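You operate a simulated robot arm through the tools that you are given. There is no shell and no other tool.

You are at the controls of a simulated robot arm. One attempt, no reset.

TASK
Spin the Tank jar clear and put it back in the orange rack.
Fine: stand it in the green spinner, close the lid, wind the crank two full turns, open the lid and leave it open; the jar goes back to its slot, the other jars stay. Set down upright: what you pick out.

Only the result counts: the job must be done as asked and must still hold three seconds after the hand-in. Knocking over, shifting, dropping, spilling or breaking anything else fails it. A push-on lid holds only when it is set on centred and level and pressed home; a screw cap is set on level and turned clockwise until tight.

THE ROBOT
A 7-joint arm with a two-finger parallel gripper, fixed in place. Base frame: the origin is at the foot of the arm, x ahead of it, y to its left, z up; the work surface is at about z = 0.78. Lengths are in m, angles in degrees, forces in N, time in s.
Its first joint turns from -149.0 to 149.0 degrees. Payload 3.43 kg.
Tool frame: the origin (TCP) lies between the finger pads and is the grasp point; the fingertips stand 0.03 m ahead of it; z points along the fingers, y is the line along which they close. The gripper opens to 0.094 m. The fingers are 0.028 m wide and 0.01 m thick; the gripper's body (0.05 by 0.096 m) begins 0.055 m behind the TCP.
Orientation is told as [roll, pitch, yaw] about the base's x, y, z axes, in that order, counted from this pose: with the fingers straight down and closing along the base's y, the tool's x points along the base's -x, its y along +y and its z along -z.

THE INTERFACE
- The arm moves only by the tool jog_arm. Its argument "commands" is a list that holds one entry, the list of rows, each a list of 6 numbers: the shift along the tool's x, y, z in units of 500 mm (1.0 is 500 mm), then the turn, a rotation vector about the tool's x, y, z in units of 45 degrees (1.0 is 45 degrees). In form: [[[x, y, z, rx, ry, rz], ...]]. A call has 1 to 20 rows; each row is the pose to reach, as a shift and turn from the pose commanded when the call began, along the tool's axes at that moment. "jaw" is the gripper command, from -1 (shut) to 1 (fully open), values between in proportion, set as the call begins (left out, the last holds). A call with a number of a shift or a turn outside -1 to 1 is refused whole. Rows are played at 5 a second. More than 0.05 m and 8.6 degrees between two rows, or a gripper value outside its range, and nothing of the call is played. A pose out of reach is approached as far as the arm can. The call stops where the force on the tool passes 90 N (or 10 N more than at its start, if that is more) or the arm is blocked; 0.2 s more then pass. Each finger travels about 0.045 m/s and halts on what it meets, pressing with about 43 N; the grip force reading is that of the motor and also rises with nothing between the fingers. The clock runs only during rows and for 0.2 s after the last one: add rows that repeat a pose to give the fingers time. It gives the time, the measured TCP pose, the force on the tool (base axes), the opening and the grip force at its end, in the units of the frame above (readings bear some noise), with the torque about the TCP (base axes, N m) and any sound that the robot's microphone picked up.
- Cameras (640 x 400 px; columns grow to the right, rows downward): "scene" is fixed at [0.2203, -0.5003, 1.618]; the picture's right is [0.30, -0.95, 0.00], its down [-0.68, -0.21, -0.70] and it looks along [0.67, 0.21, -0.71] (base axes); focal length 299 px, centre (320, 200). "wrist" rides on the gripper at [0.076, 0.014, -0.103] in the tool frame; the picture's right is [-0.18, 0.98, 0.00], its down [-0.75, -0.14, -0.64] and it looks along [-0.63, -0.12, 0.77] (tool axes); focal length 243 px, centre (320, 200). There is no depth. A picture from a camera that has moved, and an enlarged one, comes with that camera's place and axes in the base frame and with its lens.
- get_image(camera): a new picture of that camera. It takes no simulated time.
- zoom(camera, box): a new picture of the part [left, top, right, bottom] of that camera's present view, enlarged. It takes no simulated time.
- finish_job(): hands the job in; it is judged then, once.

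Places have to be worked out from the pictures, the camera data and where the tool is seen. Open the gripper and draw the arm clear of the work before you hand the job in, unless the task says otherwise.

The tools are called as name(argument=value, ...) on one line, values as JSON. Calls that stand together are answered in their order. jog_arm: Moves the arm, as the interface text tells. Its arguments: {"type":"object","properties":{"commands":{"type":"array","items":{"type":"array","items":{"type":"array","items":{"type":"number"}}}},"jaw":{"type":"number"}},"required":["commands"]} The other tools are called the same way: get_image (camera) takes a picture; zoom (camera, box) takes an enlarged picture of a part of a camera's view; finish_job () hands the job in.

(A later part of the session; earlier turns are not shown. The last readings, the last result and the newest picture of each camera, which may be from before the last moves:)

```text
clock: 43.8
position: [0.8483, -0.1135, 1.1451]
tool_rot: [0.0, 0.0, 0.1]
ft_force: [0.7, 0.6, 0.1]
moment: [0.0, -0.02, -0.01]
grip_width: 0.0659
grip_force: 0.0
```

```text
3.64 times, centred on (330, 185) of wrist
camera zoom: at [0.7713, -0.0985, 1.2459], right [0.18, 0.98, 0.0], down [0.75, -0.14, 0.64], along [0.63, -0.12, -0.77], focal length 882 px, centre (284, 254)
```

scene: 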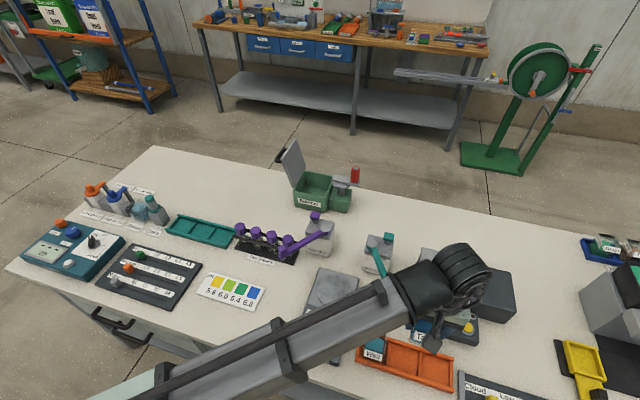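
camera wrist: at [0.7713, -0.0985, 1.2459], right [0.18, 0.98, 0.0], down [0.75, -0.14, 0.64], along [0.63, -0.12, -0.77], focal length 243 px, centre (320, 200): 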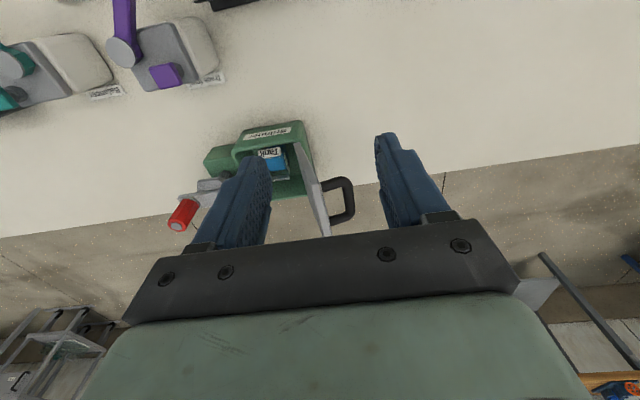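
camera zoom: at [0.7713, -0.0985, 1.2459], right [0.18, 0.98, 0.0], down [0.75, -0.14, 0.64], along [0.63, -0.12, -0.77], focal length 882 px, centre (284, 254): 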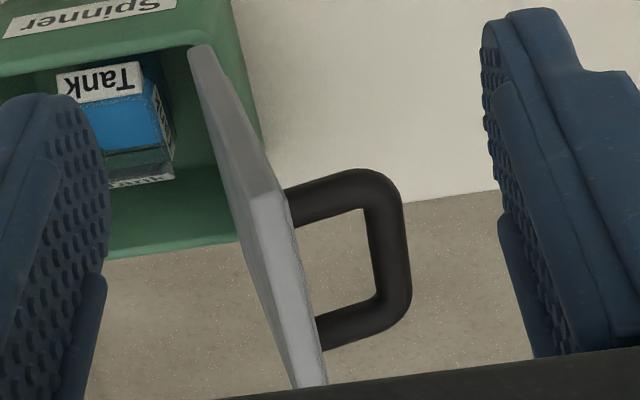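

I worked out the lid: hinge near (y −0.178, z 0.865), free edge at (y −0.133, z 0.994), handle bar along x from 0.987 to 1.044 at (y −0.0995, z 0.955). I narrow the jaw to ~0.03 and hover above the handle bar.

jog_arm(commands=[[[-0.083, 0.0074, 0, 0, 0, 0], [-0.166, 0.015, 0, 0, 0, 0], [-0.25, 0.022, 0, 0, 0, 0], [-0.331, 0.0296, 0, 0, 0, 0], [-0.331, 0.0296, 0.08, 0, 0, 0], [-0.331, 0.0296, 0.16, 0, 0, 0], [-0.331, 0.0296, 0.21, 0, 0, 0], [-0.331, 0.0296, 0.21, 0, 0, 0]]], jaw=-0.36)

get_image(camera="wrist")

zoom(camera="scene", box=[260, 110, 380, 210])

```text
clock: 45.6
position: [1.0139, -0.0985, 1.0401]
tool_rot: [0.1, 0.1, 0.0]
ft_force: [-0.5, -0.5, -0.4]
moment: [0.0, 0.01, -0.01]
grip_width: 0.0301
grip_force: 0.0
```

```text
taken
camera wrist: at [0.9378, -0.0839, 1.1408], right [0.18, 0.98, 0.0], down [0.75, -0.14, 0.64], along [0.63, -0.12, -0.77], focal length 243 px, centre (320, 200)
```

wrist: 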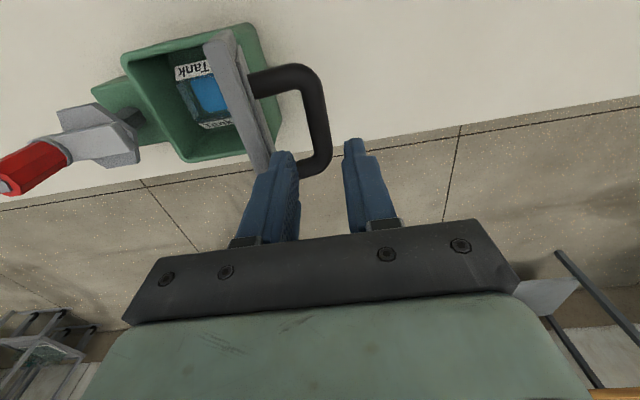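

```text
4.00 times, centred on (320, 160) of scene
camera zoom: at [0.2203, -0.5003, 1.618], right [0.3, -0.95, 0.0], down [-0.68, -0.21, -0.7], along [0.67, 0.21, -0.71], focal length 1197 px, centre (320, 360)
```

zoom: 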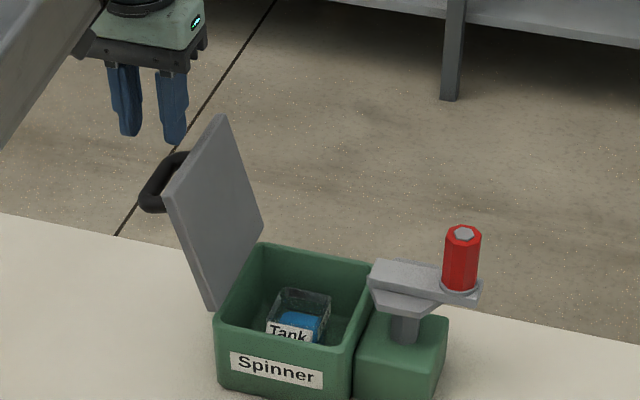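

The bar centre is confirmed at y≈−0.100 at mid-length. I descend so the fingers straddle it (TCP z≈0.965).

jog_arm(commands=[[[0, 0, 0.03, 0, 0, 0], [0, 0, 0.06, 0, 0, 0], [0, 0, 0.08, 0, 0, 0], [0, 0, 0.1, 0, 0, 0], [0, 0, 0.12, 0, 0, 0], [0, 0, 0.135, 0, 0, 0], [0, 0, 0.15, 0, 0, 0], [0, 0, 0.15, 0, 0, 0]]])

get_image(camera="wrist")

zoom(camera="scene", box=[260, 130, 340, 190])

```text
clock: 47.4
position: [1.0152, -0.0979, 0.965]
tool_rot: [0.0, 0.0, -0.1]
ft_force: [-0.3, 0.6, 0.7]
moment: [0.01, 0.01, 0.02]
grip_width: 0.0301
grip_force: 0.2
```

```text
taken
camera wrist: at [0.9371, -0.0841, 1.0656], right [0.18, 0.98, 0.0], down [0.75, -0.14, 0.64], along [0.63, -0.12, -0.77], focal length 243 px, centre (320, 200)
```

wrist: 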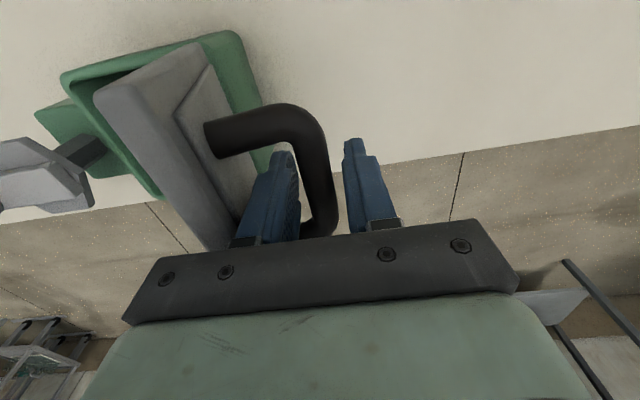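

```text
6.67 times, centred on (300, 160) of scene
camera zoom: at [0.2203, -0.5003, 1.618], right [0.3, -0.95, 0.0], down [-0.68, -0.21, -0.7], along [0.67, 0.21, -0.71], focal length 1994 px, centre (453, 467)
```

zoom: 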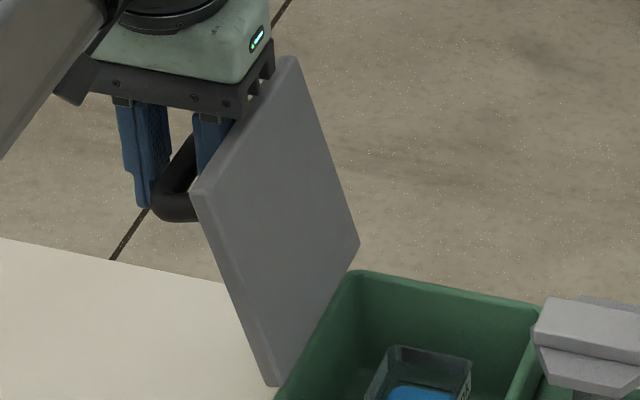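

The fingers straddle the bar with the inner finger clear of the lid. I close gently on it to learn its diameter.

jog_arm(commands=[[[0, 0, 0, 0, 0, 0], [0, 0, 0, 0, 0, 0], [0, 0, 0, 0, 0, 0], [0, 0, 0, 0, 0, 0]]], jaw=-0.8)

zoom(camera="wrist", box=[180, 80, 400, 240])

```text
clock: 48.4
position: [1.0124, -0.0984, 0.9651]
tool_rot: [-0.1, 0.0, 0.0]
ft_force: [0.3, -10.1, -2.0]
moment: [-0.05, -0.08, 0.92]
grip_width: 0.0203
grip_force: 44.8
```

```text
2.50 times, centred on (290, 160) of wrist
camera zoom: at [0.9371, -0.085, 1.0655], right [0.18, 0.98, 0.0], down [0.75, -0.14, 0.64], along [0.63, -0.12, -0.77], focal length 606 px, centre (395, 300)
```

zoom: 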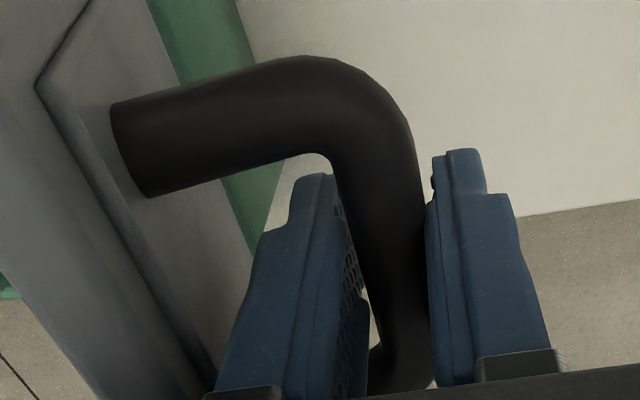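

The bar is about 0.02 m across. I open slightly to cage it (≈0.027) rather than clamp it, then swing it along the hinge arc, first part up to about 20° past vertical.

jog_arm(commands=[[[0, 0, 0, 0, 0, 0], [0, 0, 0, 0, 0, 0]]], jaw=-0.43)

jog_arm(commands=[[[0, -0.0186, -0.0198, 0, 0, 0], [0, -0.0362, -0.031, 0, 0, 0], [0, -0.0546, -0.0406, 0, 0, 0], [0, -0.0736, -0.0484, 0, 0, 0], [0, -0.0934, -0.0546, 0, 0, 0], [0, -0.1138, -0.0592, 0, 0, 0], [0, -0.1138, -0.0592, 0, 0, 0]]])

zoom(camera="scene", box=[260, 120, 380, 210])

get_image(camera="wrist")

```text
clock: 49.0
position: [1.0141, -0.0971, 0.9642]
tool_rot: [0.0, 0.0, -0.1]
ft_force: [0.9, 0.1, -0.8]
moment: [-0.03, -0.01, 0.01]
grip_width: 0.0268
grip_force: 0.0
```

```text
clock: 50.6
position: [1.014, -0.1558, 0.9948]
tool_rot: [0.0, 0.0, 0.0]
ft_force: [0.7, 0.0, 0.9]
moment: [0.02, 0.01, 0.03]
grip_width: 0.0269
grip_force: 0.5
```

```text
4.44 times, centred on (320, 165) of scene
camera zoom: at [0.2203, -0.5003, 1.618], right [0.3, -0.95, 0.0], down [-0.68, -0.21, -0.7], along [0.67, 0.21, -0.71], focal length 1330 px, centre (320, 356)
```

zoom: 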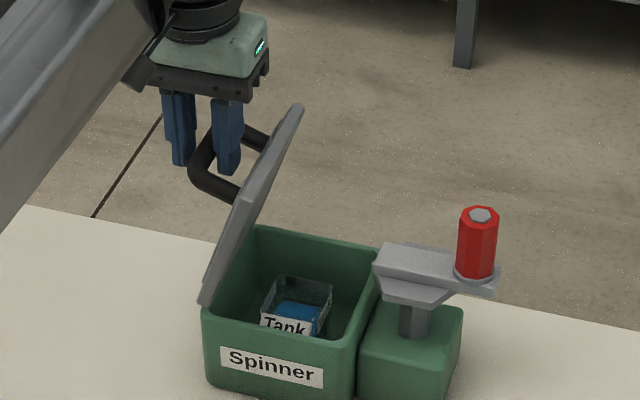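

```text
taken
camera wrist: at [0.938, -0.1412, 1.0958], right [0.18, 0.98, 0.0], down [0.75, -0.14, 0.64], along [0.63, -0.12, -0.77], focal length 243 px, centre (320, 200)
```

wrist: 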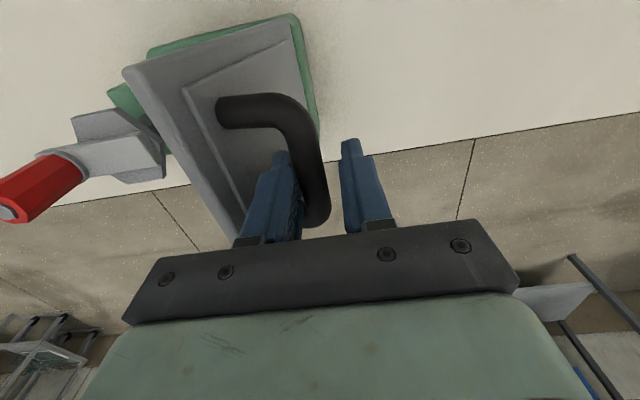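

The lid follows with almost no force. I continue the arc to about −30° for the bar.

jog_arm(commands=[[[0, -0.0204, -0.0026, 0, 0, 0], [0, -0.0412, -0.0036, 0, 0, 0], [0, -0.062, -0.0026, 0, 0, 0], [0, -0.0824, 0, 0, 0, 0], [0, -0.1028, 0.0046, 0, 0, 0], [0, -0.1226, 0.0108, 0, 0, 0], [0, -0.1416, 0.0186, 0, 0, 0], [0, -0.1602, 0.0282, 0, 0, 0], [0, -0.1602, 0.0282, 0, 0, 0]]])

zoom(camera="scene", box=[260, 120, 380, 210])

get_image(camera="wrist")

```text
clock: 52.6
position: [1.0147, -0.2352, 0.9806]
tool_rot: [-0.1, 0.0, 0.0]
ft_force: [-0.4, -0.9, -0.1]
moment: [0.0, 0.01, -0.01]
grip_width: 0.027
grip_force: 0.6
```

```text
4.44 times, centred on (320, 165) of scene
camera zoom: at [0.2203, -0.5003, 1.618], right [0.3, -0.95, 0.0], down [-0.68, -0.21, -0.7], along [0.67, 0.21, -0.71], focal length 1330 px, centre (320, 356)
```

zoom: 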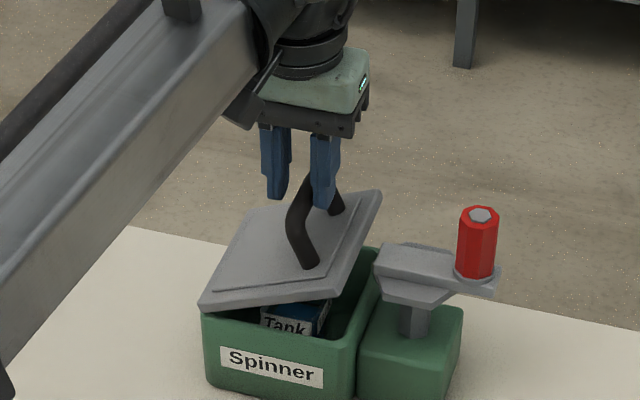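

```text
taken
camera wrist: at [0.9376, -0.2208, 1.0812], right [0.18, 0.98, 0.0], down [0.75, -0.14, 0.64], along [0.63, -0.12, -0.77], focal length 243 px, centre (320, 200)
```

wrist: 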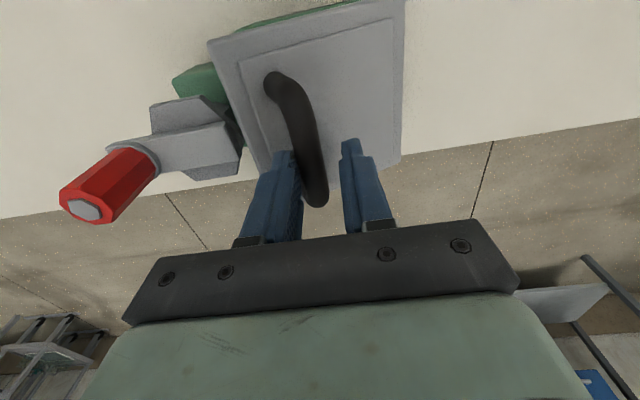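

About 30° remain. I follow on down to −55°.

jog_arm(commands=[[[0, -0.0174, 0.0112, 0, 0, 0], [0, -0.0338, 0.0238, 0, 0, 0], [0, -0.0492, 0.0378, 0, 0, 0], [0, -0.0632, 0.0532, 0, 0, 0], [0, -0.0758, 0.0696, 0, 0, 0], [0, -0.0758, 0.0696, 0, 0, 0]]])

zoom(camera="scene", box=[260, 120, 380, 210])

get_image(camera="wrist")

```text
clock: 54.0
position: [1.0149, -0.2728, 0.9442]
tool_rot: [0.1, -0.1, 0.0]
ft_force: [1.0, 5.1, 1.0]
moment: [0.13, -0.01, -0.03]
grip_width: 0.0299
grip_force: 2.9
```

```text
4.44 times, centred on (320, 165) of scene
camera zoom: at [0.2203, -0.5003, 1.618], right [0.3, -0.95, 0.0], down [-0.68, -0.21, -0.7], along [0.67, 0.21, -0.71], focal length 1330 px, centre (320, 356)
```

zoom: 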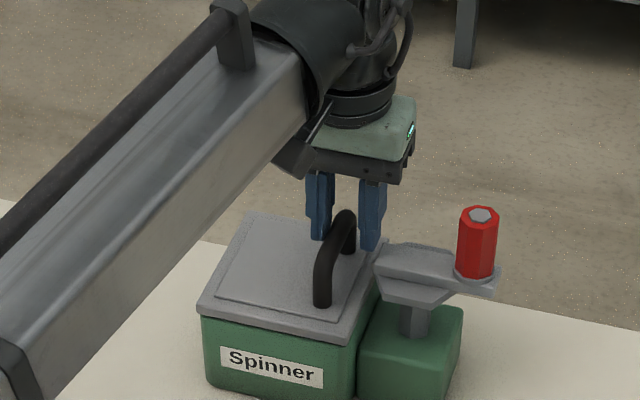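

```text
taken
camera wrist: at [0.9389, -0.2581, 1.0462], right [0.18, 0.98, 0.0], down [0.75, -0.14, 0.64], along [0.63, -0.12, -0.77], focal length 243 px, centre (320, 200)
```

wrist: 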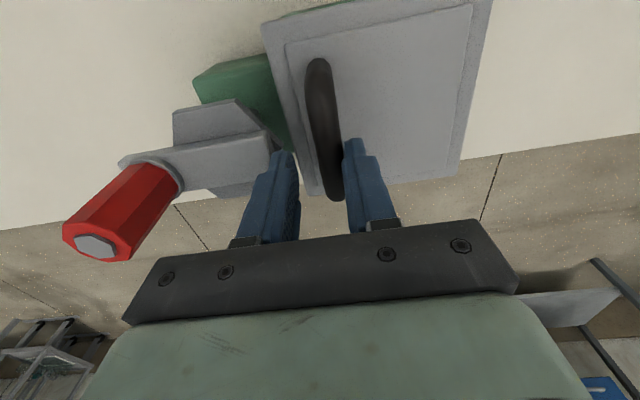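

The lid has come down and the bar now rests against the +y finger (5 N). I centre back by 4 mm and lift the fingers straight off.

jog_arm(commands=[[[0, 0.004, 0, 0, 0, 0], [0, 0.009, 0, 0, 0, 0], [0, 0.009, 0, 0, 0, 0], [0, 0.009, -0.03, 0, 0, 0], [0, 0.009, -0.06, 0, 0, 0], [0, 0.009, -0.1, 0, 0, 0], [0, 0.009, -0.16, 0, 0, 0], [0, 0.009, -0.24, 0, 0, 0], [0, 0.009, -0.32, 0, 0, 0], [0.08, 0.009, -0.38, 0, 0, 0], [0.16, 0.009, -0.38, 0, 0, 0], [0.24, 0.009, -0.38, 0, 0, 0], [0.24, 0.009, -0.38, 0, 0, 0]]])

zoom(camera="scene", box=[280, 140, 380, 215])

get_image(camera="wrist")

zoom(camera="wrist", box=[220, 40, 440, 180])

```text
clock: 56.8
position: [0.8969, -0.2669, 1.1342]
tool_rot: [0.0, 0.0, 0.0]
ft_force: [0.3, -0.4, -0.8]
moment: [0.02, 0.0, 0.04]
grip_width: 0.0266
grip_force: 0.0
```

```text
5.33 times, centred on (330, 178) of scene
camera zoom: at [0.2203, -0.5003, 1.618], right [0.3, -0.95, 0.0], down [-0.68, -0.21, -0.7], along [0.67, 0.21, -0.71], focal length 1596 px, centre (267, 320)
```

zoom: 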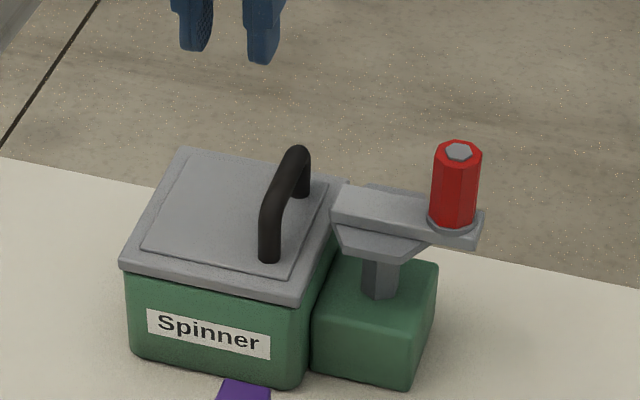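

```text
taken
camera wrist: at [0.8192, -0.2528, 1.2355], right [0.18, 0.98, 0.0], down [0.75, -0.14, 0.64], along [0.63, -0.12, -0.77], focal length 243 px, centre (320, 200)
```

wrist: 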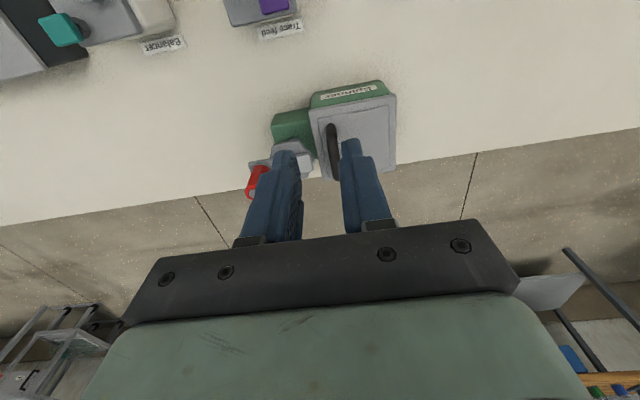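

```text
2.86 times, centred on (330, 110) of wrist
camera zoom: at [0.8192, -0.2528, 1.2355], right [0.18, 0.98, 0.0], down [0.75, -0.14, 0.64], along [0.63, -0.12, -0.77], focal length 693 px, centre (291, 457)
```

zoom: 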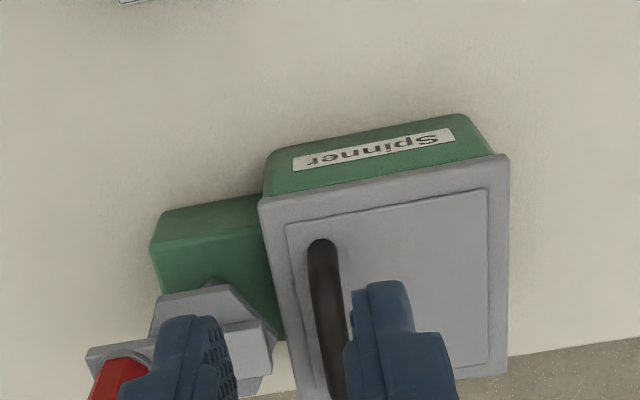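

The lid is down flat on the box, bar at about y −0.268. Next is the crank: axis ≈(1.01, −0.333), knob ≈(1.011, −0.380), radius ≈0.047. I shut the fingers to use them as a pusher and test the reach to the far side of the crank circle, above knob height.

jog_arm(commands=[[[-0.08, -0.03, 0.05, 0, 0, 0], [-0.16, -0.06, 0.1, 0, 0, 0], [-0.24, -0.09, 0.15, 0, 0, 0], [-0.3, -0.12, 0.2, 0, 0, 0], [-0.33, -0.128, 0.2, 0, 0, 0], [-0.33, -0.128, 0.2, 0, 0, 0]]], jaw=-1)

get_image(camera="wrist")

zoom(camera="scene", box=[280, 120, 400, 210])

```text
clock: 58.2
position: [1.059, -0.3313, 1.0372]
tool_rot: [-0.1, 0.1, 0.0]
ft_force: [-0.4, -0.3, -0.7]
moment: [0.0, 0.0, 0.03]
grip_width: 0.0
grip_force: 33.1
```

```text
taken
camera wrist: at [0.9821, -0.3167, 1.1388], right [0.18, 0.98, 0.0], down [0.75, -0.14, 0.64], along [0.63, -0.12, -0.77], focal length 243 px, centre (320, 200)
```

wrist: 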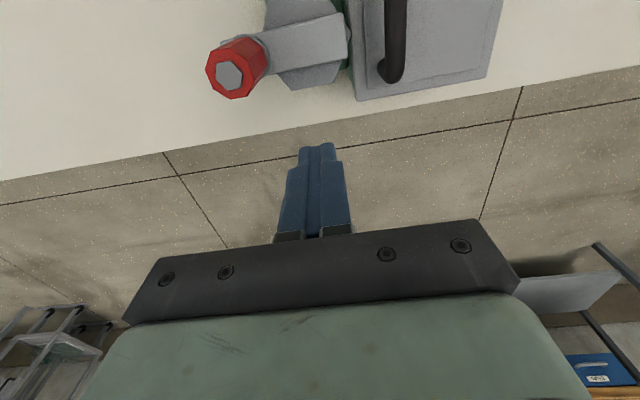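

```text
4.44 times, centred on (340, 165) of scene
camera zoom: at [0.2203, -0.5003, 1.618], right [0.3, -0.95, 0.0], down [-0.68, -0.21, -0.7], along [0.67, 0.21, -0.71], focal length 1330 px, centre (231, 356)
```

zoom: 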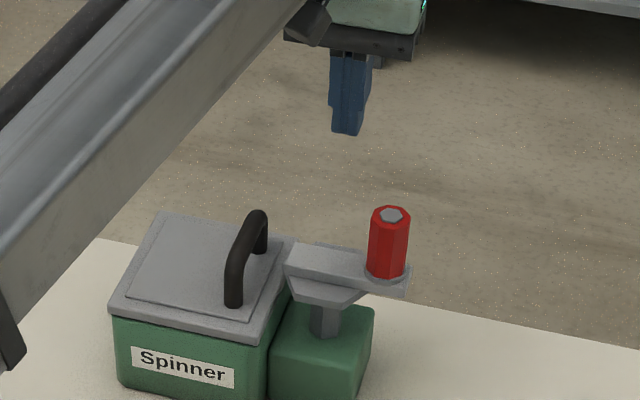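

The arm reaches even the far side straight down. I zoom on this near-vertical view to measure crank and handle.

zoom(camera="wrist", box=[190, 0, 430, 150])

```text
2.67 times, centred on (310, 75) of wrist
camera zoom: at [0.9821, -0.3167, 1.1388], right [0.18, 0.98, 0.0], down [0.75, -0.14, 0.64], along [0.63, -0.12, -0.77], focal length 647 px, centre (347, 533)
```

zoom: 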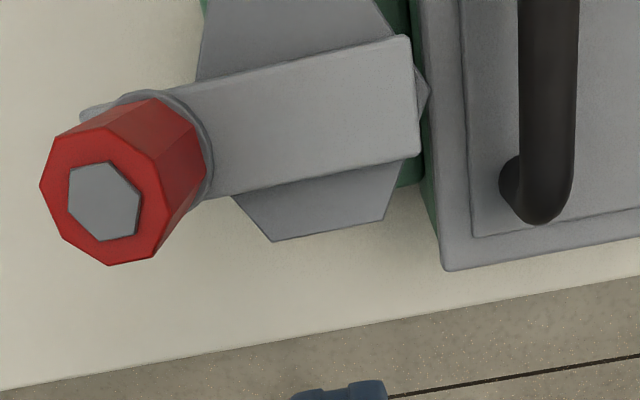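

Axis ≈(1.01, −0.334), arm top z≈0.906, knob top z≈0.971, handle-bar top ≈0.935. I lower the closed fingers on the far side of the circle to tip height ≈0.945 so they can push the knob clockwise from behind while clearing the lid handle.

jog_arm(commands=[[[0.006, -0.002, 0.03, 0, 0, 0], [0.006, -0.002, 0.06, 0, 0, 0], [0.006, -0.002, 0.09, 0, 0, 0], [0.006, -0.002, 0.124, 0, 0, 0], [0.006, -0.002, 0.124, 0, 0, 0]]])

get_image(camera="wrist")

zoom(camera="scene", box=[280, 120, 400, 210])

```text
clock: 59.4
position: [1.0561, -0.3335, 0.973]
tool_rot: [0.1, -0.1, 0.0]
ft_force: [0.4, 0.7, -0.7]
moment: [0.04, 0.02, -0.01]
grip_width: 0.0001
grip_force: 33.0
```

```text
taken
camera wrist: at [0.9793, -0.319, 1.0744], right [0.18, 0.98, 0.0], down [0.75, -0.14, 0.64], along [0.63, -0.12, -0.77], focal length 243 px, centre (320, 200)
```

wrist: 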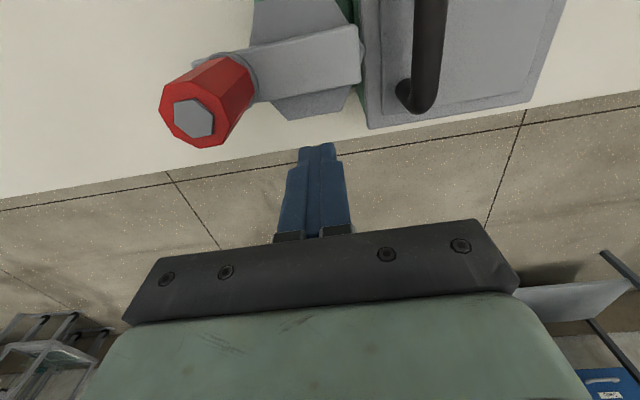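

```text
4.44 times, centred on (340, 165) of scene
camera zoom: at [0.2203, -0.5003, 1.618], right [0.3, -0.95, 0.0], down [-0.68, -0.21, -0.7], along [0.67, 0.21, -0.71], focal length 1330 px, centre (231, 356)
```

zoom: 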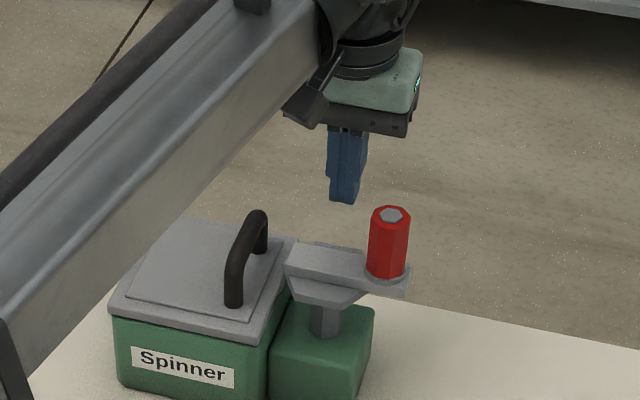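

Positioned beside the crank, clear of contact. I sweep clockwise a quarter circle and see how the knob responds.

jog_arm(commands=[[[0.0014, -0.0163, 0, 0, 0, 0], [0.0057, -0.0321, 0, 0, 0, 0], [0.0126, -0.047, 0, 0, 0, 0], [0.022, -0.0604, 0, 0, 0, 0], [0.0336, -0.072, 0, 0, 0, 0], [0.047, -0.0814, 0, 0, 0, 0], [0.0618, -0.0883, 0, 0, 0, 0], [0.0777, -0.0926, 0, 0, 0, 0], [0.094, -0.094, 0, 0, 0, 0]]])

get_image(camera="wrist")

zoom(camera="scene", box=[280, 120, 400, 210])

```text
clock: 61.4
position: [1.0099, -0.3791, 0.973]
tool_rot: [0.1, 0.0, 0.0]
ft_force: [1.0, 0.6, 0.4]
moment: [0.06, -0.05, -0.04]
grip_width: 0.0
grip_force: 33.3
```

```text
taken
camera wrist: at [0.9324, -0.3656, 1.0741], right [0.18, 0.98, 0.0], down [0.75, -0.14, 0.64], along [0.63, -0.12, -0.77], focal length 243 px, centre (320, 200)
```

wrist: 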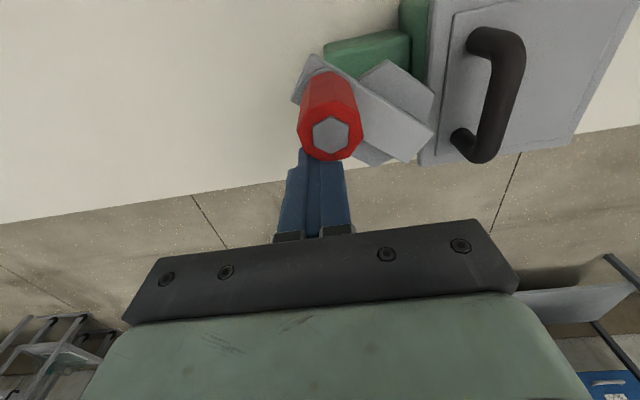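

```text
4.44 times, centred on (340, 165) of scene
camera zoom: at [0.2203, -0.5003, 1.618], right [0.3, -0.95, 0.0], down [-0.68, -0.21, -0.7], along [0.67, 0.21, -0.71], focal length 1330 px, centre (231, 356)
```

zoom: 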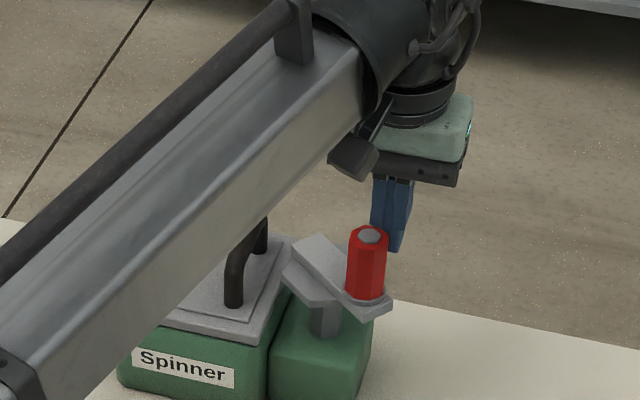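

The knob follows freely (≈1 N), now about 39° ahead of the pusher. I continue the next quarter.

jog_arm(commands=[[[0.0163, 0.0014, 0, 0, 0, 0], [0.0321, 0.0057, 0, 0, 0, 0], [0.047, 0.0126, 0, 0, 0, 0], [0.0604, 0.022, 0, 0, 0, 0], [0.072, 0.0336, 0, 0, 0, 0], [0.0814, 0.047, 0, 0, 0, 0], [0.0883, 0.0618, 0, 0, 0, 0], [0.0926, 0.0777, 0, 0, 0, 0], [0.094, 0.094, 0, 0, 0, 0]]])

get_image(camera="wrist")

zoom(camera="scene", box=[280, 120, 400, 210])

```text
clock: 63.4
position: [0.9619, -0.3322, 0.9724]
tool_rot: [0.0, 0.0, 0.0]
ft_force: [3.4, -3.3, 2.4]
moment: [0.01, -0.03, -0.03]
grip_width: 0.0
grip_force: 33.4
```

```text
taken
camera wrist: at [0.8859, -0.3187, 1.074], right [0.18, 0.98, 0.0], down [0.75, -0.14, 0.64], along [0.63, -0.12, -0.77], focal length 243 px, centre (320, 200)
```

wrist: 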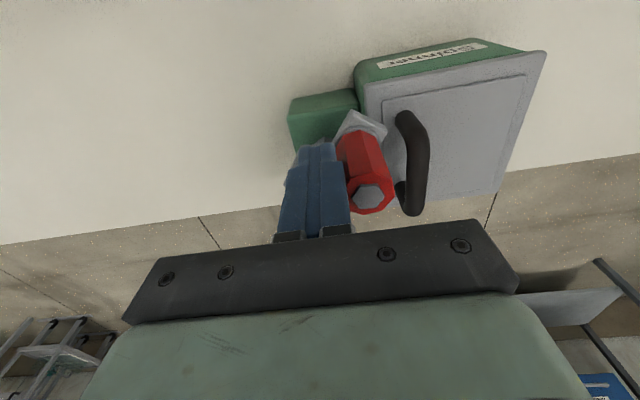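

```text
4.44 times, centred on (340, 165) of scene
camera zoom: at [0.2203, -0.5003, 1.618], right [0.3, -0.95, 0.0], down [-0.68, -0.21, -0.7], along [0.67, 0.21, -0.71], focal length 1330 px, centre (231, 356)
```

zoom: 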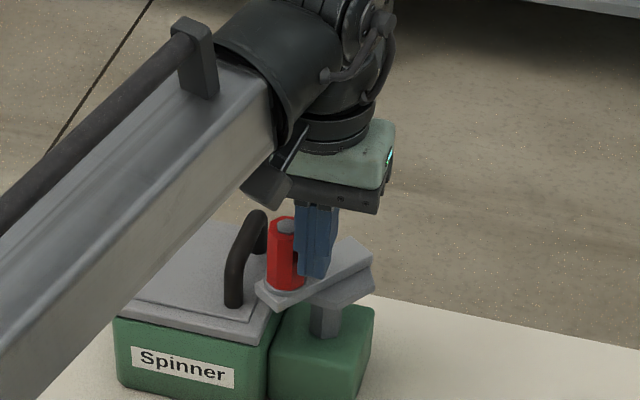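

Knob at ≈144° on the circle, approaching the lid handle side. I go on in smaller steps and watch the force.

jog_arm(commands=[[[-0.0004, 0.0082, 0, 0, 0, 0], [-0.0014, 0.0163, 0, 0, 0, 0], [-0.0032, 0.0243, 0, 0, 0, 0], [-0.0057, 0.0321, 0, 0, 0, 0], [-0.0088, 0.0397, 0, 0, 0, 0]]])

get_image(camera="wrist")

zoom(camera="scene", box=[280, 120, 400, 210])

```text
clock: 64.6
position: [0.9659, -0.3107, 0.9739]
tool_rot: [0.3, 0.2, 0.2]
ft_force: [-0.9, 2.1, 6.3]
moment: [0.08, -0.12, 0.05]
grip_width: 0.0001
grip_force: 32.8
```

```text
taken
camera wrist: at [0.8892, -0.2973, 1.0743], right [0.18, 0.98, 0.0], down [0.76, -0.14, 0.64], along [0.63, -0.11, -0.77], focal length 243 px, centre (320, 200)
```

wrist: 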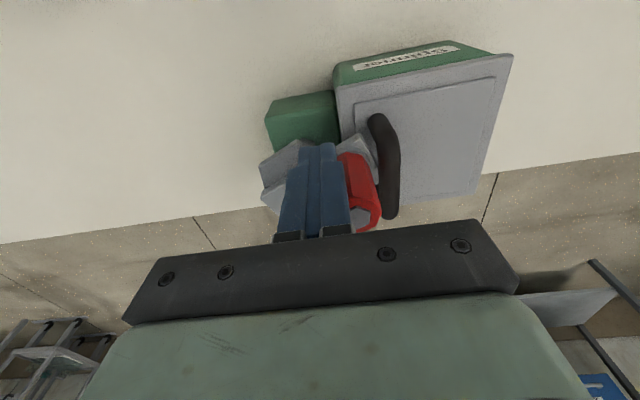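

```text
4.44 times, centred on (340, 165) of scene
camera zoom: at [0.2203, -0.5003, 1.618], right [0.3, -0.95, 0.0], down [-0.68, -0.21, -0.7], along [0.67, 0.21, -0.71], focal length 1330 px, centre (231, 356)
```

zoom: 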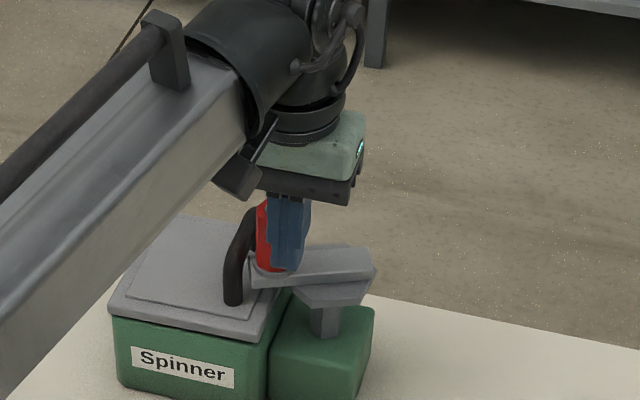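

zoom(camera="wrist", box=[260, 90, 420, 240])

zoom(camera="scene", box=[310, 155, 370, 200])

```text
2.67 times, centred on (340, 165) of wrist
camera zoom: at [0.8892, -0.2973, 1.0743], right [0.18, 0.98, 0.0], down [0.76, -0.14, 0.64], along [0.63, -0.11, -0.77], focal length 647 px, centre (267, 293)
```

zoom: 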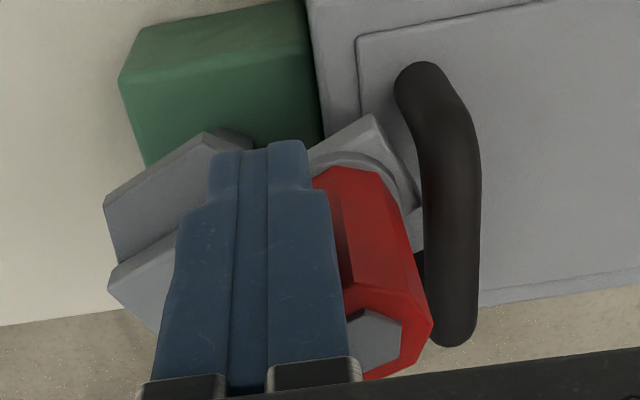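

```text
8.89 times, centred on (340, 178) of scene
camera zoom: at [0.2203, -0.5003, 1.618], right [0.3, -0.95, 0.0], down [-0.68, -0.21, -0.7], along [0.67, 0.21, -0.71], focal length 2659 px, centre (142, 400)
```

zoom: 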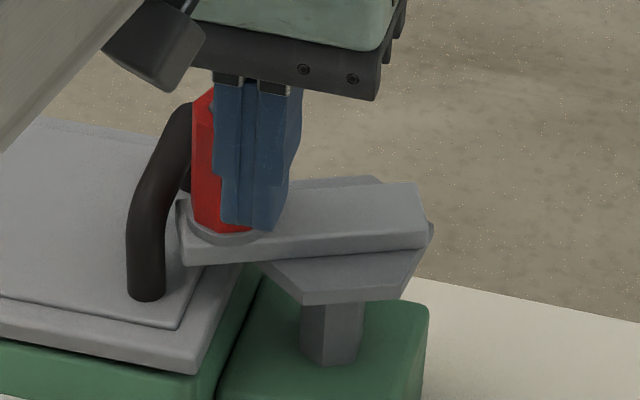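

The knob now is right beside the handle bar (centre ≈(0.993, −0.291)). I advance only 10° more, slowly, to see whether it clears.

jog_arm(commands=[[[-0.0019, 0.0037, 0, 0, 0, 0], [-0.0038, 0.0073, 0, 0, 0, 0], [-0.006, 0.0108, 0, 0, 0, 0], [-0.0082, 0.0142, 0, 0, 0, 0]]])

zoom(camera="wrist", box=[260, 90, 420, 240])

zoom(camera="scene", box=[310, 155, 370, 200])

```text
clock: 65.6
position: [0.971, -0.3065, 0.972]
tool_rot: [0.0, -0.1, 0.0]
ft_force: [-0.2, -2.4, 2.2]
moment: [0.02, -0.01, -0.03]
grip_width: 0.0
grip_force: 33.1
```

```text
2.67 times, centred on (340, 165) of wrist
camera zoom: at [0.8948, -0.2926, 1.074], right [0.18, 0.98, 0.0], down [0.75, -0.14, 0.64], along [0.63, -0.12, -0.77], focal length 647 px, centre (267, 293)
```

zoom: 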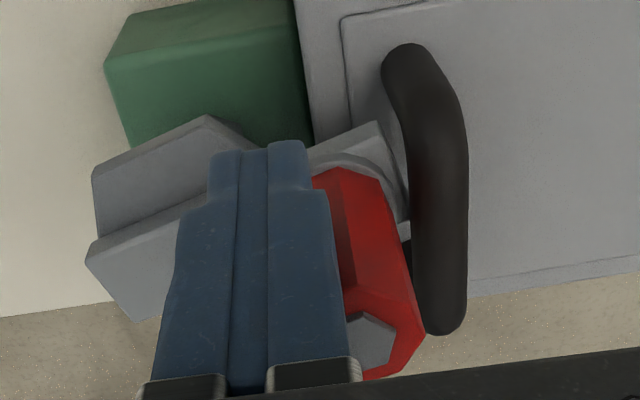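

```text
8.89 times, centred on (340, 178) of scene
camera zoom: at [0.2203, -0.5003, 1.618], right [0.3, -0.95, 0.0], down [-0.68, -0.21, -0.7], along [0.67, 0.21, -0.71], focal length 2659 px, centre (142, 400)
```

zoom: 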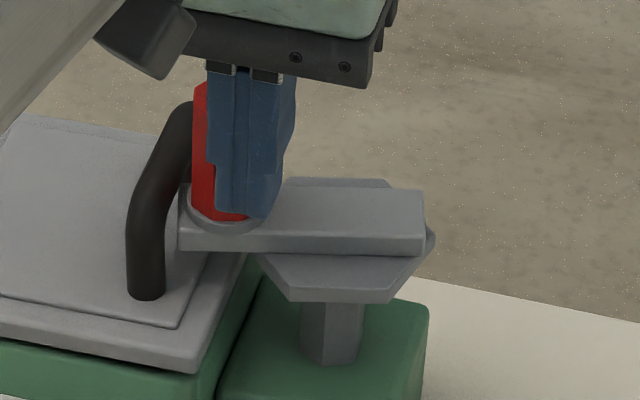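

No resistance (≈2 N); the knob slides by the handle. I continue in 5° steps to pusher angle 100°.

jog_arm(commands=[[[-0.005, 0.0065, 0, 0, 0, 0], [-0.0105, 0.0126, 0, 0, 0, 0], [-0.0166, 0.0181, 0, 0, 0, 0], [-0.0231, 0.0231, 0, 0, 0, 0], [-0.03, 0.0275, 0, 0, 0, 0], [-0.0373, 0.0313, 0, 0, 0, 0], [-0.0449, 0.0344, 0, 0, 0, 0], [-0.0527, 0.0369, 0, 0, 0, 0], [-0.0607, 0.0387, 0, 0, 0, 0]]])

get_image(camera="wrist")

zoom(camera="scene", box=[310, 155, 370, 200])

```text
clock: 67.6
position: [1.0013, -0.2877, 0.9739]
tool_rot: [0.1, 0.0, 0.0]
ft_force: [-0.8, -0.5, -0.7]
moment: [0.05, 0.03, -0.01]
grip_width: 0.0003
grip_force: 33.1
```

```text
taken
camera wrist: at [0.925, -0.2733, 1.0746], right [0.18, 0.98, 0.0], down [0.75, -0.14, 0.64], along [0.63, -0.12, -0.77], focal length 243 px, centre (320, 200)
```

wrist: 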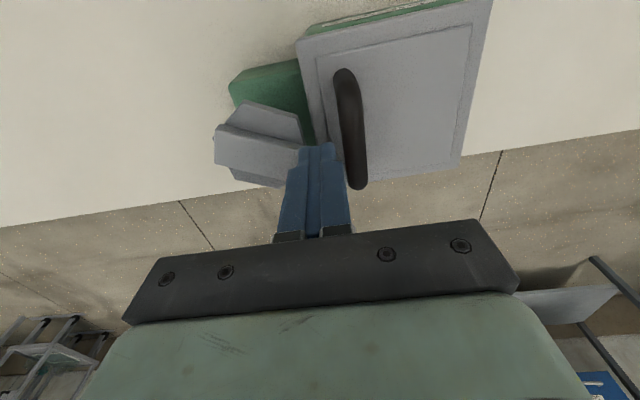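

```text
8.89 times, centred on (340, 178) of scene
camera zoom: at [0.2203, -0.5003, 1.618], right [0.3, -0.95, 0.0], down [-0.68, -0.21, -0.7], along [0.67, 0.21, -0.71], focal length 2659 px, centre (142, 400)
```

zoom: 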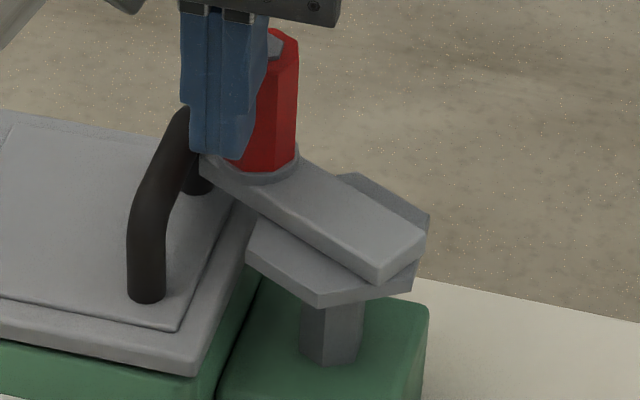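

The knob passed the handle with no resistance. I continue with 10° rows for 200° more.

jog_arm(commands=[[[-0.0163, 0.0014, 0, 0, 0, 0], [-0.0326, 0, 0, 0, 0, 0], [-0.0485, -0.0042, 0, 0, 0, 0], [-0.0633, -0.0112, 0, 0, 0, 0], [-0.0767, -0.0206, 0, 0, 0, 0], [-0.0883, -0.0321, 0, 0, 0, 0], [-0.0977, -0.0456, 0, 0, 0, 0], [-0.1047, -0.0604, 0, 0, 0, 0], [-0.1089, -0.0763, 0, 0, 0, 0], [-0.1103, -0.0926, 0, 0, 0, 0], [-0.1089, -0.1089, 0, 0, 0, 0], [-0.1047, -0.1247, 0, 0, 0, 0], [-0.0977, -0.1396, 0, 0, 0, 0], [-0.0883, -0.153, 0, 0, 0, 0], [-0.0767, -0.1646, 0, 0, 0, 0], [-0.0633, -0.174, 0, 0, 0, 0], [-0.0485, -0.1809, 0, 0, 0, 0], [-0.0326, -0.1851, 0, 0, 0, 0], [-0.0163, -0.1866, 0, 0, 0, 0], [0, -0.1851, 0, 0, 0, 0]]])

get_image(camera="wrist")

zoom(camera="scene", box=[280, 120, 400, 210])

```text
clock: 71.8
position: [1.0008, -0.3812, 0.9746]
tool_rot: [0.0, -0.1, 0.0]
ft_force: [-0.1, -0.6, -0.2]
moment: [0.0, 0.01, -0.02]
grip_width: 0.0
grip_force: 33.2
```

```text
taken
camera wrist: at [0.9242, -0.3663, 1.075], right [0.18, 0.98, 0.0], down [0.75, -0.14, 0.64], along [0.63, -0.12, -0.77], focal length 243 px, centre (320, 200)
```

wrist: 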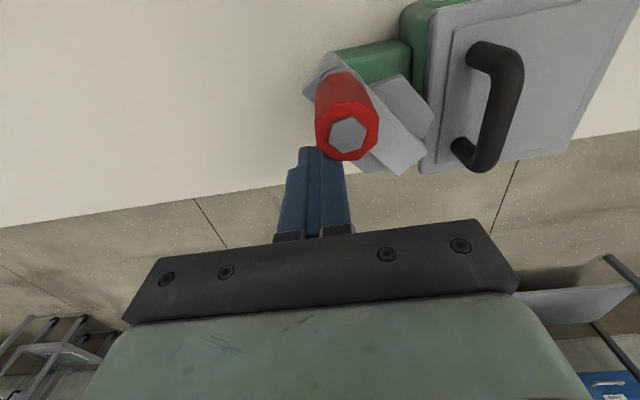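

```text
4.44 times, centred on (340, 165) of scene
camera zoom: at [0.2203, -0.5003, 1.618], right [0.3, -0.95, 0.0], down [-0.68, -0.21, -0.7], along [0.67, 0.21, -0.71], focal length 1330 px, centre (231, 356)
```

zoom: 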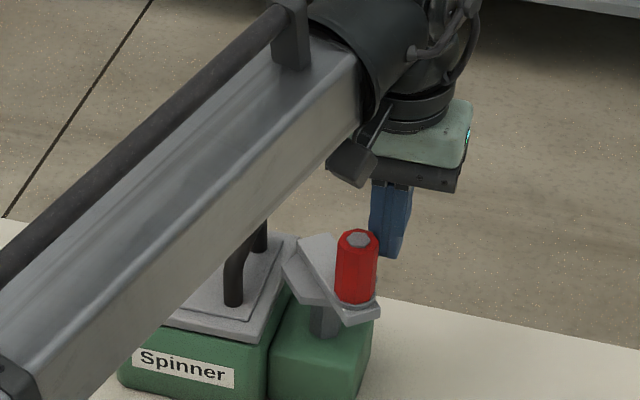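

One full turn plus about 50° is done. I continue 200° more past the handle.

jog_arm(commands=[[[0.0158, 0.0042, 0, 0, 0, 0], [0.0307, 0.0112, 0, 0, 0, 0], [0.0441, 0.0206, 0, 0, 0, 0], [0.0557, 0.0321, 0, 0, 0, 0], [0.0651, 0.0456, 0, 0, 0, 0], [0.072, 0.0604, 0, 0, 0, 0], [0.0763, 0.0763, 0, 0, 0, 0], [0.0777, 0.0926, 0, 0, 0, 0], [0.0763, 0.1089, 0, 0, 0, 0], [0.072, 0.1247, 0, 0, 0, 0], [0.0651, 0.1396, 0, 0, 0, 0], [0.0557, 0.153, 0, 0, 0, 0], [0.0441, 0.1646, 0, 0, 0, 0], [0.0307, 0.174, 0, 0, 0, 0], [0.0158, 0.1809, 0, 0, 0, 0], [0, 0.1851, 0, 0, 0, 0], [-0.0163, 0.1866, 0, 0, 0, 0], [-0.0326, 0.1851, 0, 0, 0, 0], [-0.0485, 0.1809, 0, 0, 0, 0], [-0.0633, 0.174, 0, 0, 0, 0]]])

get_image(camera="wrist")

zoom(camera="scene", box=[280, 120, 400, 210])

```text
clock: 76.0
position: [1.0331, -0.2921, 0.9741]
tool_rot: [0.0, 0.0, 0.0]
ft_force: [0.3, -0.1, 1.0]
moment: [0.01, -0.01, 0.0]
grip_width: 0.0001
grip_force: 33.4
```

```text
taken
camera wrist: at [0.9563, -0.2773, 1.0744], right [0.18, 0.98, 0.0], down [0.75, -0.14, 0.64], along [0.63, -0.12, -0.77], focal length 243 px, centre (320, 200)
```

wrist: 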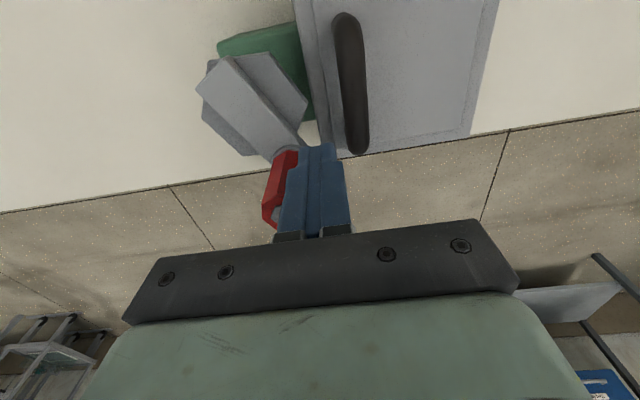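

```text
4.44 times, centred on (340, 165) of scene
camera zoom: at [0.2203, -0.5003, 1.618], right [0.3, -0.95, 0.0], down [-0.68, -0.21, -0.7], along [0.67, 0.21, -0.71], focal length 1330 px, centre (231, 356)
```

zoom: 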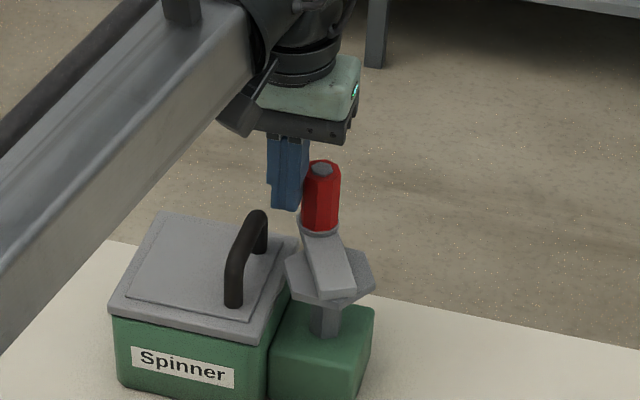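

Around 610° done. I push about 118° more, to just past two full turns (knob a bit beyond its starting position).

jog_arm(commands=[[[-0.0134, -0.0094, 0, 0, 0, 0], [-0.025, -0.021, 0, 0, 0, 0], [-0.0344, -0.0344, 0, 0, 0, 0], [-0.0413, -0.0493, 0, 0, 0, 0], [-0.0456, -0.0651, 0, 0, 0, 0], [-0.047, -0.0814, 0, 0, 0, 0], [-0.0456, -0.0977, 0, 0, 0, 0], [-0.0413, -0.1136, 0, 0, 0, 0], [-0.0344, -0.1284, 0, 0, 0, 0], [-0.025, -0.1418, 0, 0, 0, 0], [-0.0134, -0.1534, 0, 0, 0, 0], [-0.0028, -0.1611, 0, 0, 0, 0], [-0.0028, -0.1611, 0, 0, 0, 0]]])

get_image(camera="wrist")

zoom(camera="scene", box=[280, 120, 400, 210])

```text
clock: 78.8
position: [1.0339, -0.3732, 0.9734]
tool_rot: [0.0, 0.0, 0.0]
ft_force: [0.0, -0.6, -1.0]
moment: [0.01, 0.02, -0.02]
grip_width: 0.0
grip_force: 33.1
```

```text
taken
camera wrist: at [0.957, -0.3589, 1.0744], right [0.18, 0.98, 0.0], down [0.75, -0.14, 0.64], along [0.63, -0.12, -0.77], focal length 243 px, centre (320, 200)
```

wrist: 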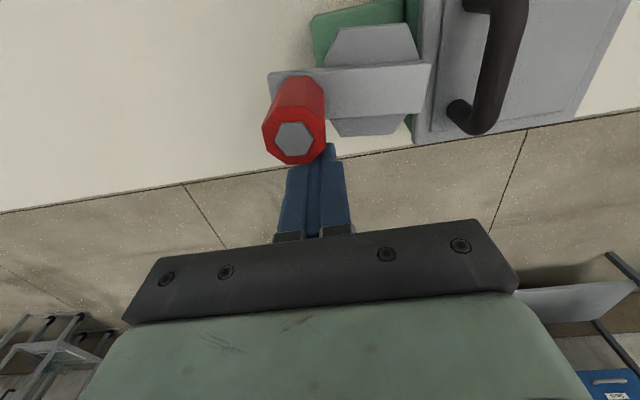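

```text
4.44 times, centred on (340, 165) of scene
camera zoom: at [0.2203, -0.5003, 1.618], right [0.3, -0.95, 0.0], down [-0.68, -0.21, -0.7], along [0.67, 0.21, -0.71], focal length 1330 px, centre (231, 356)
```

zoom: 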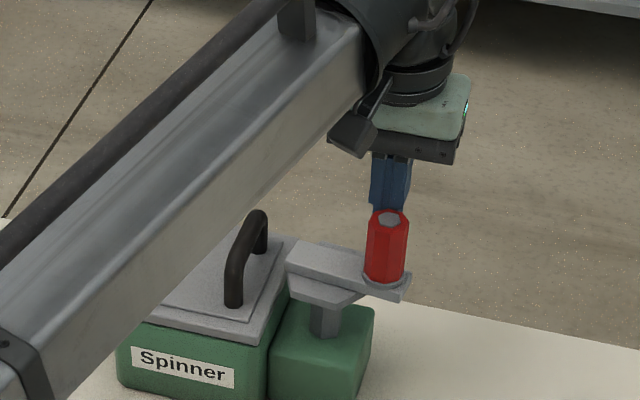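

The knob is at ≈−97°, i.e. about 727° wound. I nudge some degrees more for margin, then rise clear.

jog_arm(commands=[[[0.0073, -0.0037, 0, 0, 0, 0], [0.0146, -0.0074, 0, 0, 0, 0], [0.0146, -0.0074, 0, 0, 0, 0], [0.0106, -0.0054, -0.01, 0, 0, 0], [-0.0, -0.0054, -0.06, 0, 0, 0], [-0.0, -0.0054, -0.13, 0, 0, 0], [-0.0, -0.0054, -0.2, 0, 0, 0], [-0.0, -0.0054, -0.28, 0, 0, 0], [0.07, 0.04, -0.3, 0, 0, 0], [0.14, 0.08, -0.3, 0, 0, 0], [0.21, 0.1, -0.3, 0, 0, 0], [0.21, 0.1, -0.3, 0, 0, 0]]])

get_image(camera="wrist")

zoom(camera="scene", box=[280, 130, 400, 220])

```text
clock: 81.4
position: [0.9286, -0.3234, 1.1214]
tool_rot: [0.1, 0.1, 0.0]
ft_force: [-0.1, -0.1, 0.7]
moment: [0.03, 0.0, 0.02]
grip_width: 0.0004
grip_force: 32.8
```

```text
taken
camera wrist: at [0.8514, -0.3092, 1.223], right [0.18, 0.98, 0.0], down [0.75, -0.14, 0.64], along [0.63, -0.12, -0.77], focal length 243 px, centre (320, 200)
```

wrist: 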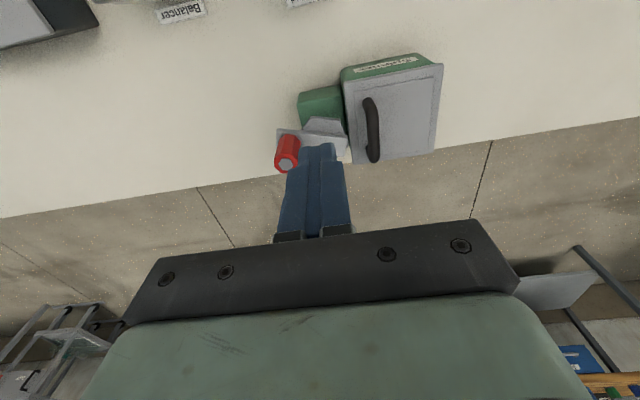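

```text
4.44 times, centred on (340, 175) of scene
camera zoom: at [0.2203, -0.5003, 1.618], right [0.3, -0.95, 0.0], down [-0.68, -0.21, -0.7], along [0.67, 0.21, -0.71], focal length 1330 px, centre (231, 311)
```

zoom: 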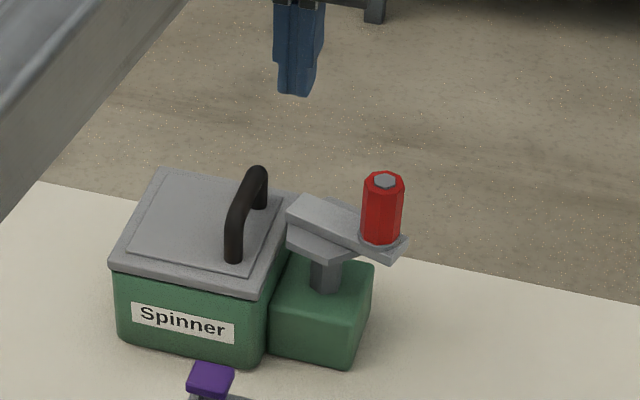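

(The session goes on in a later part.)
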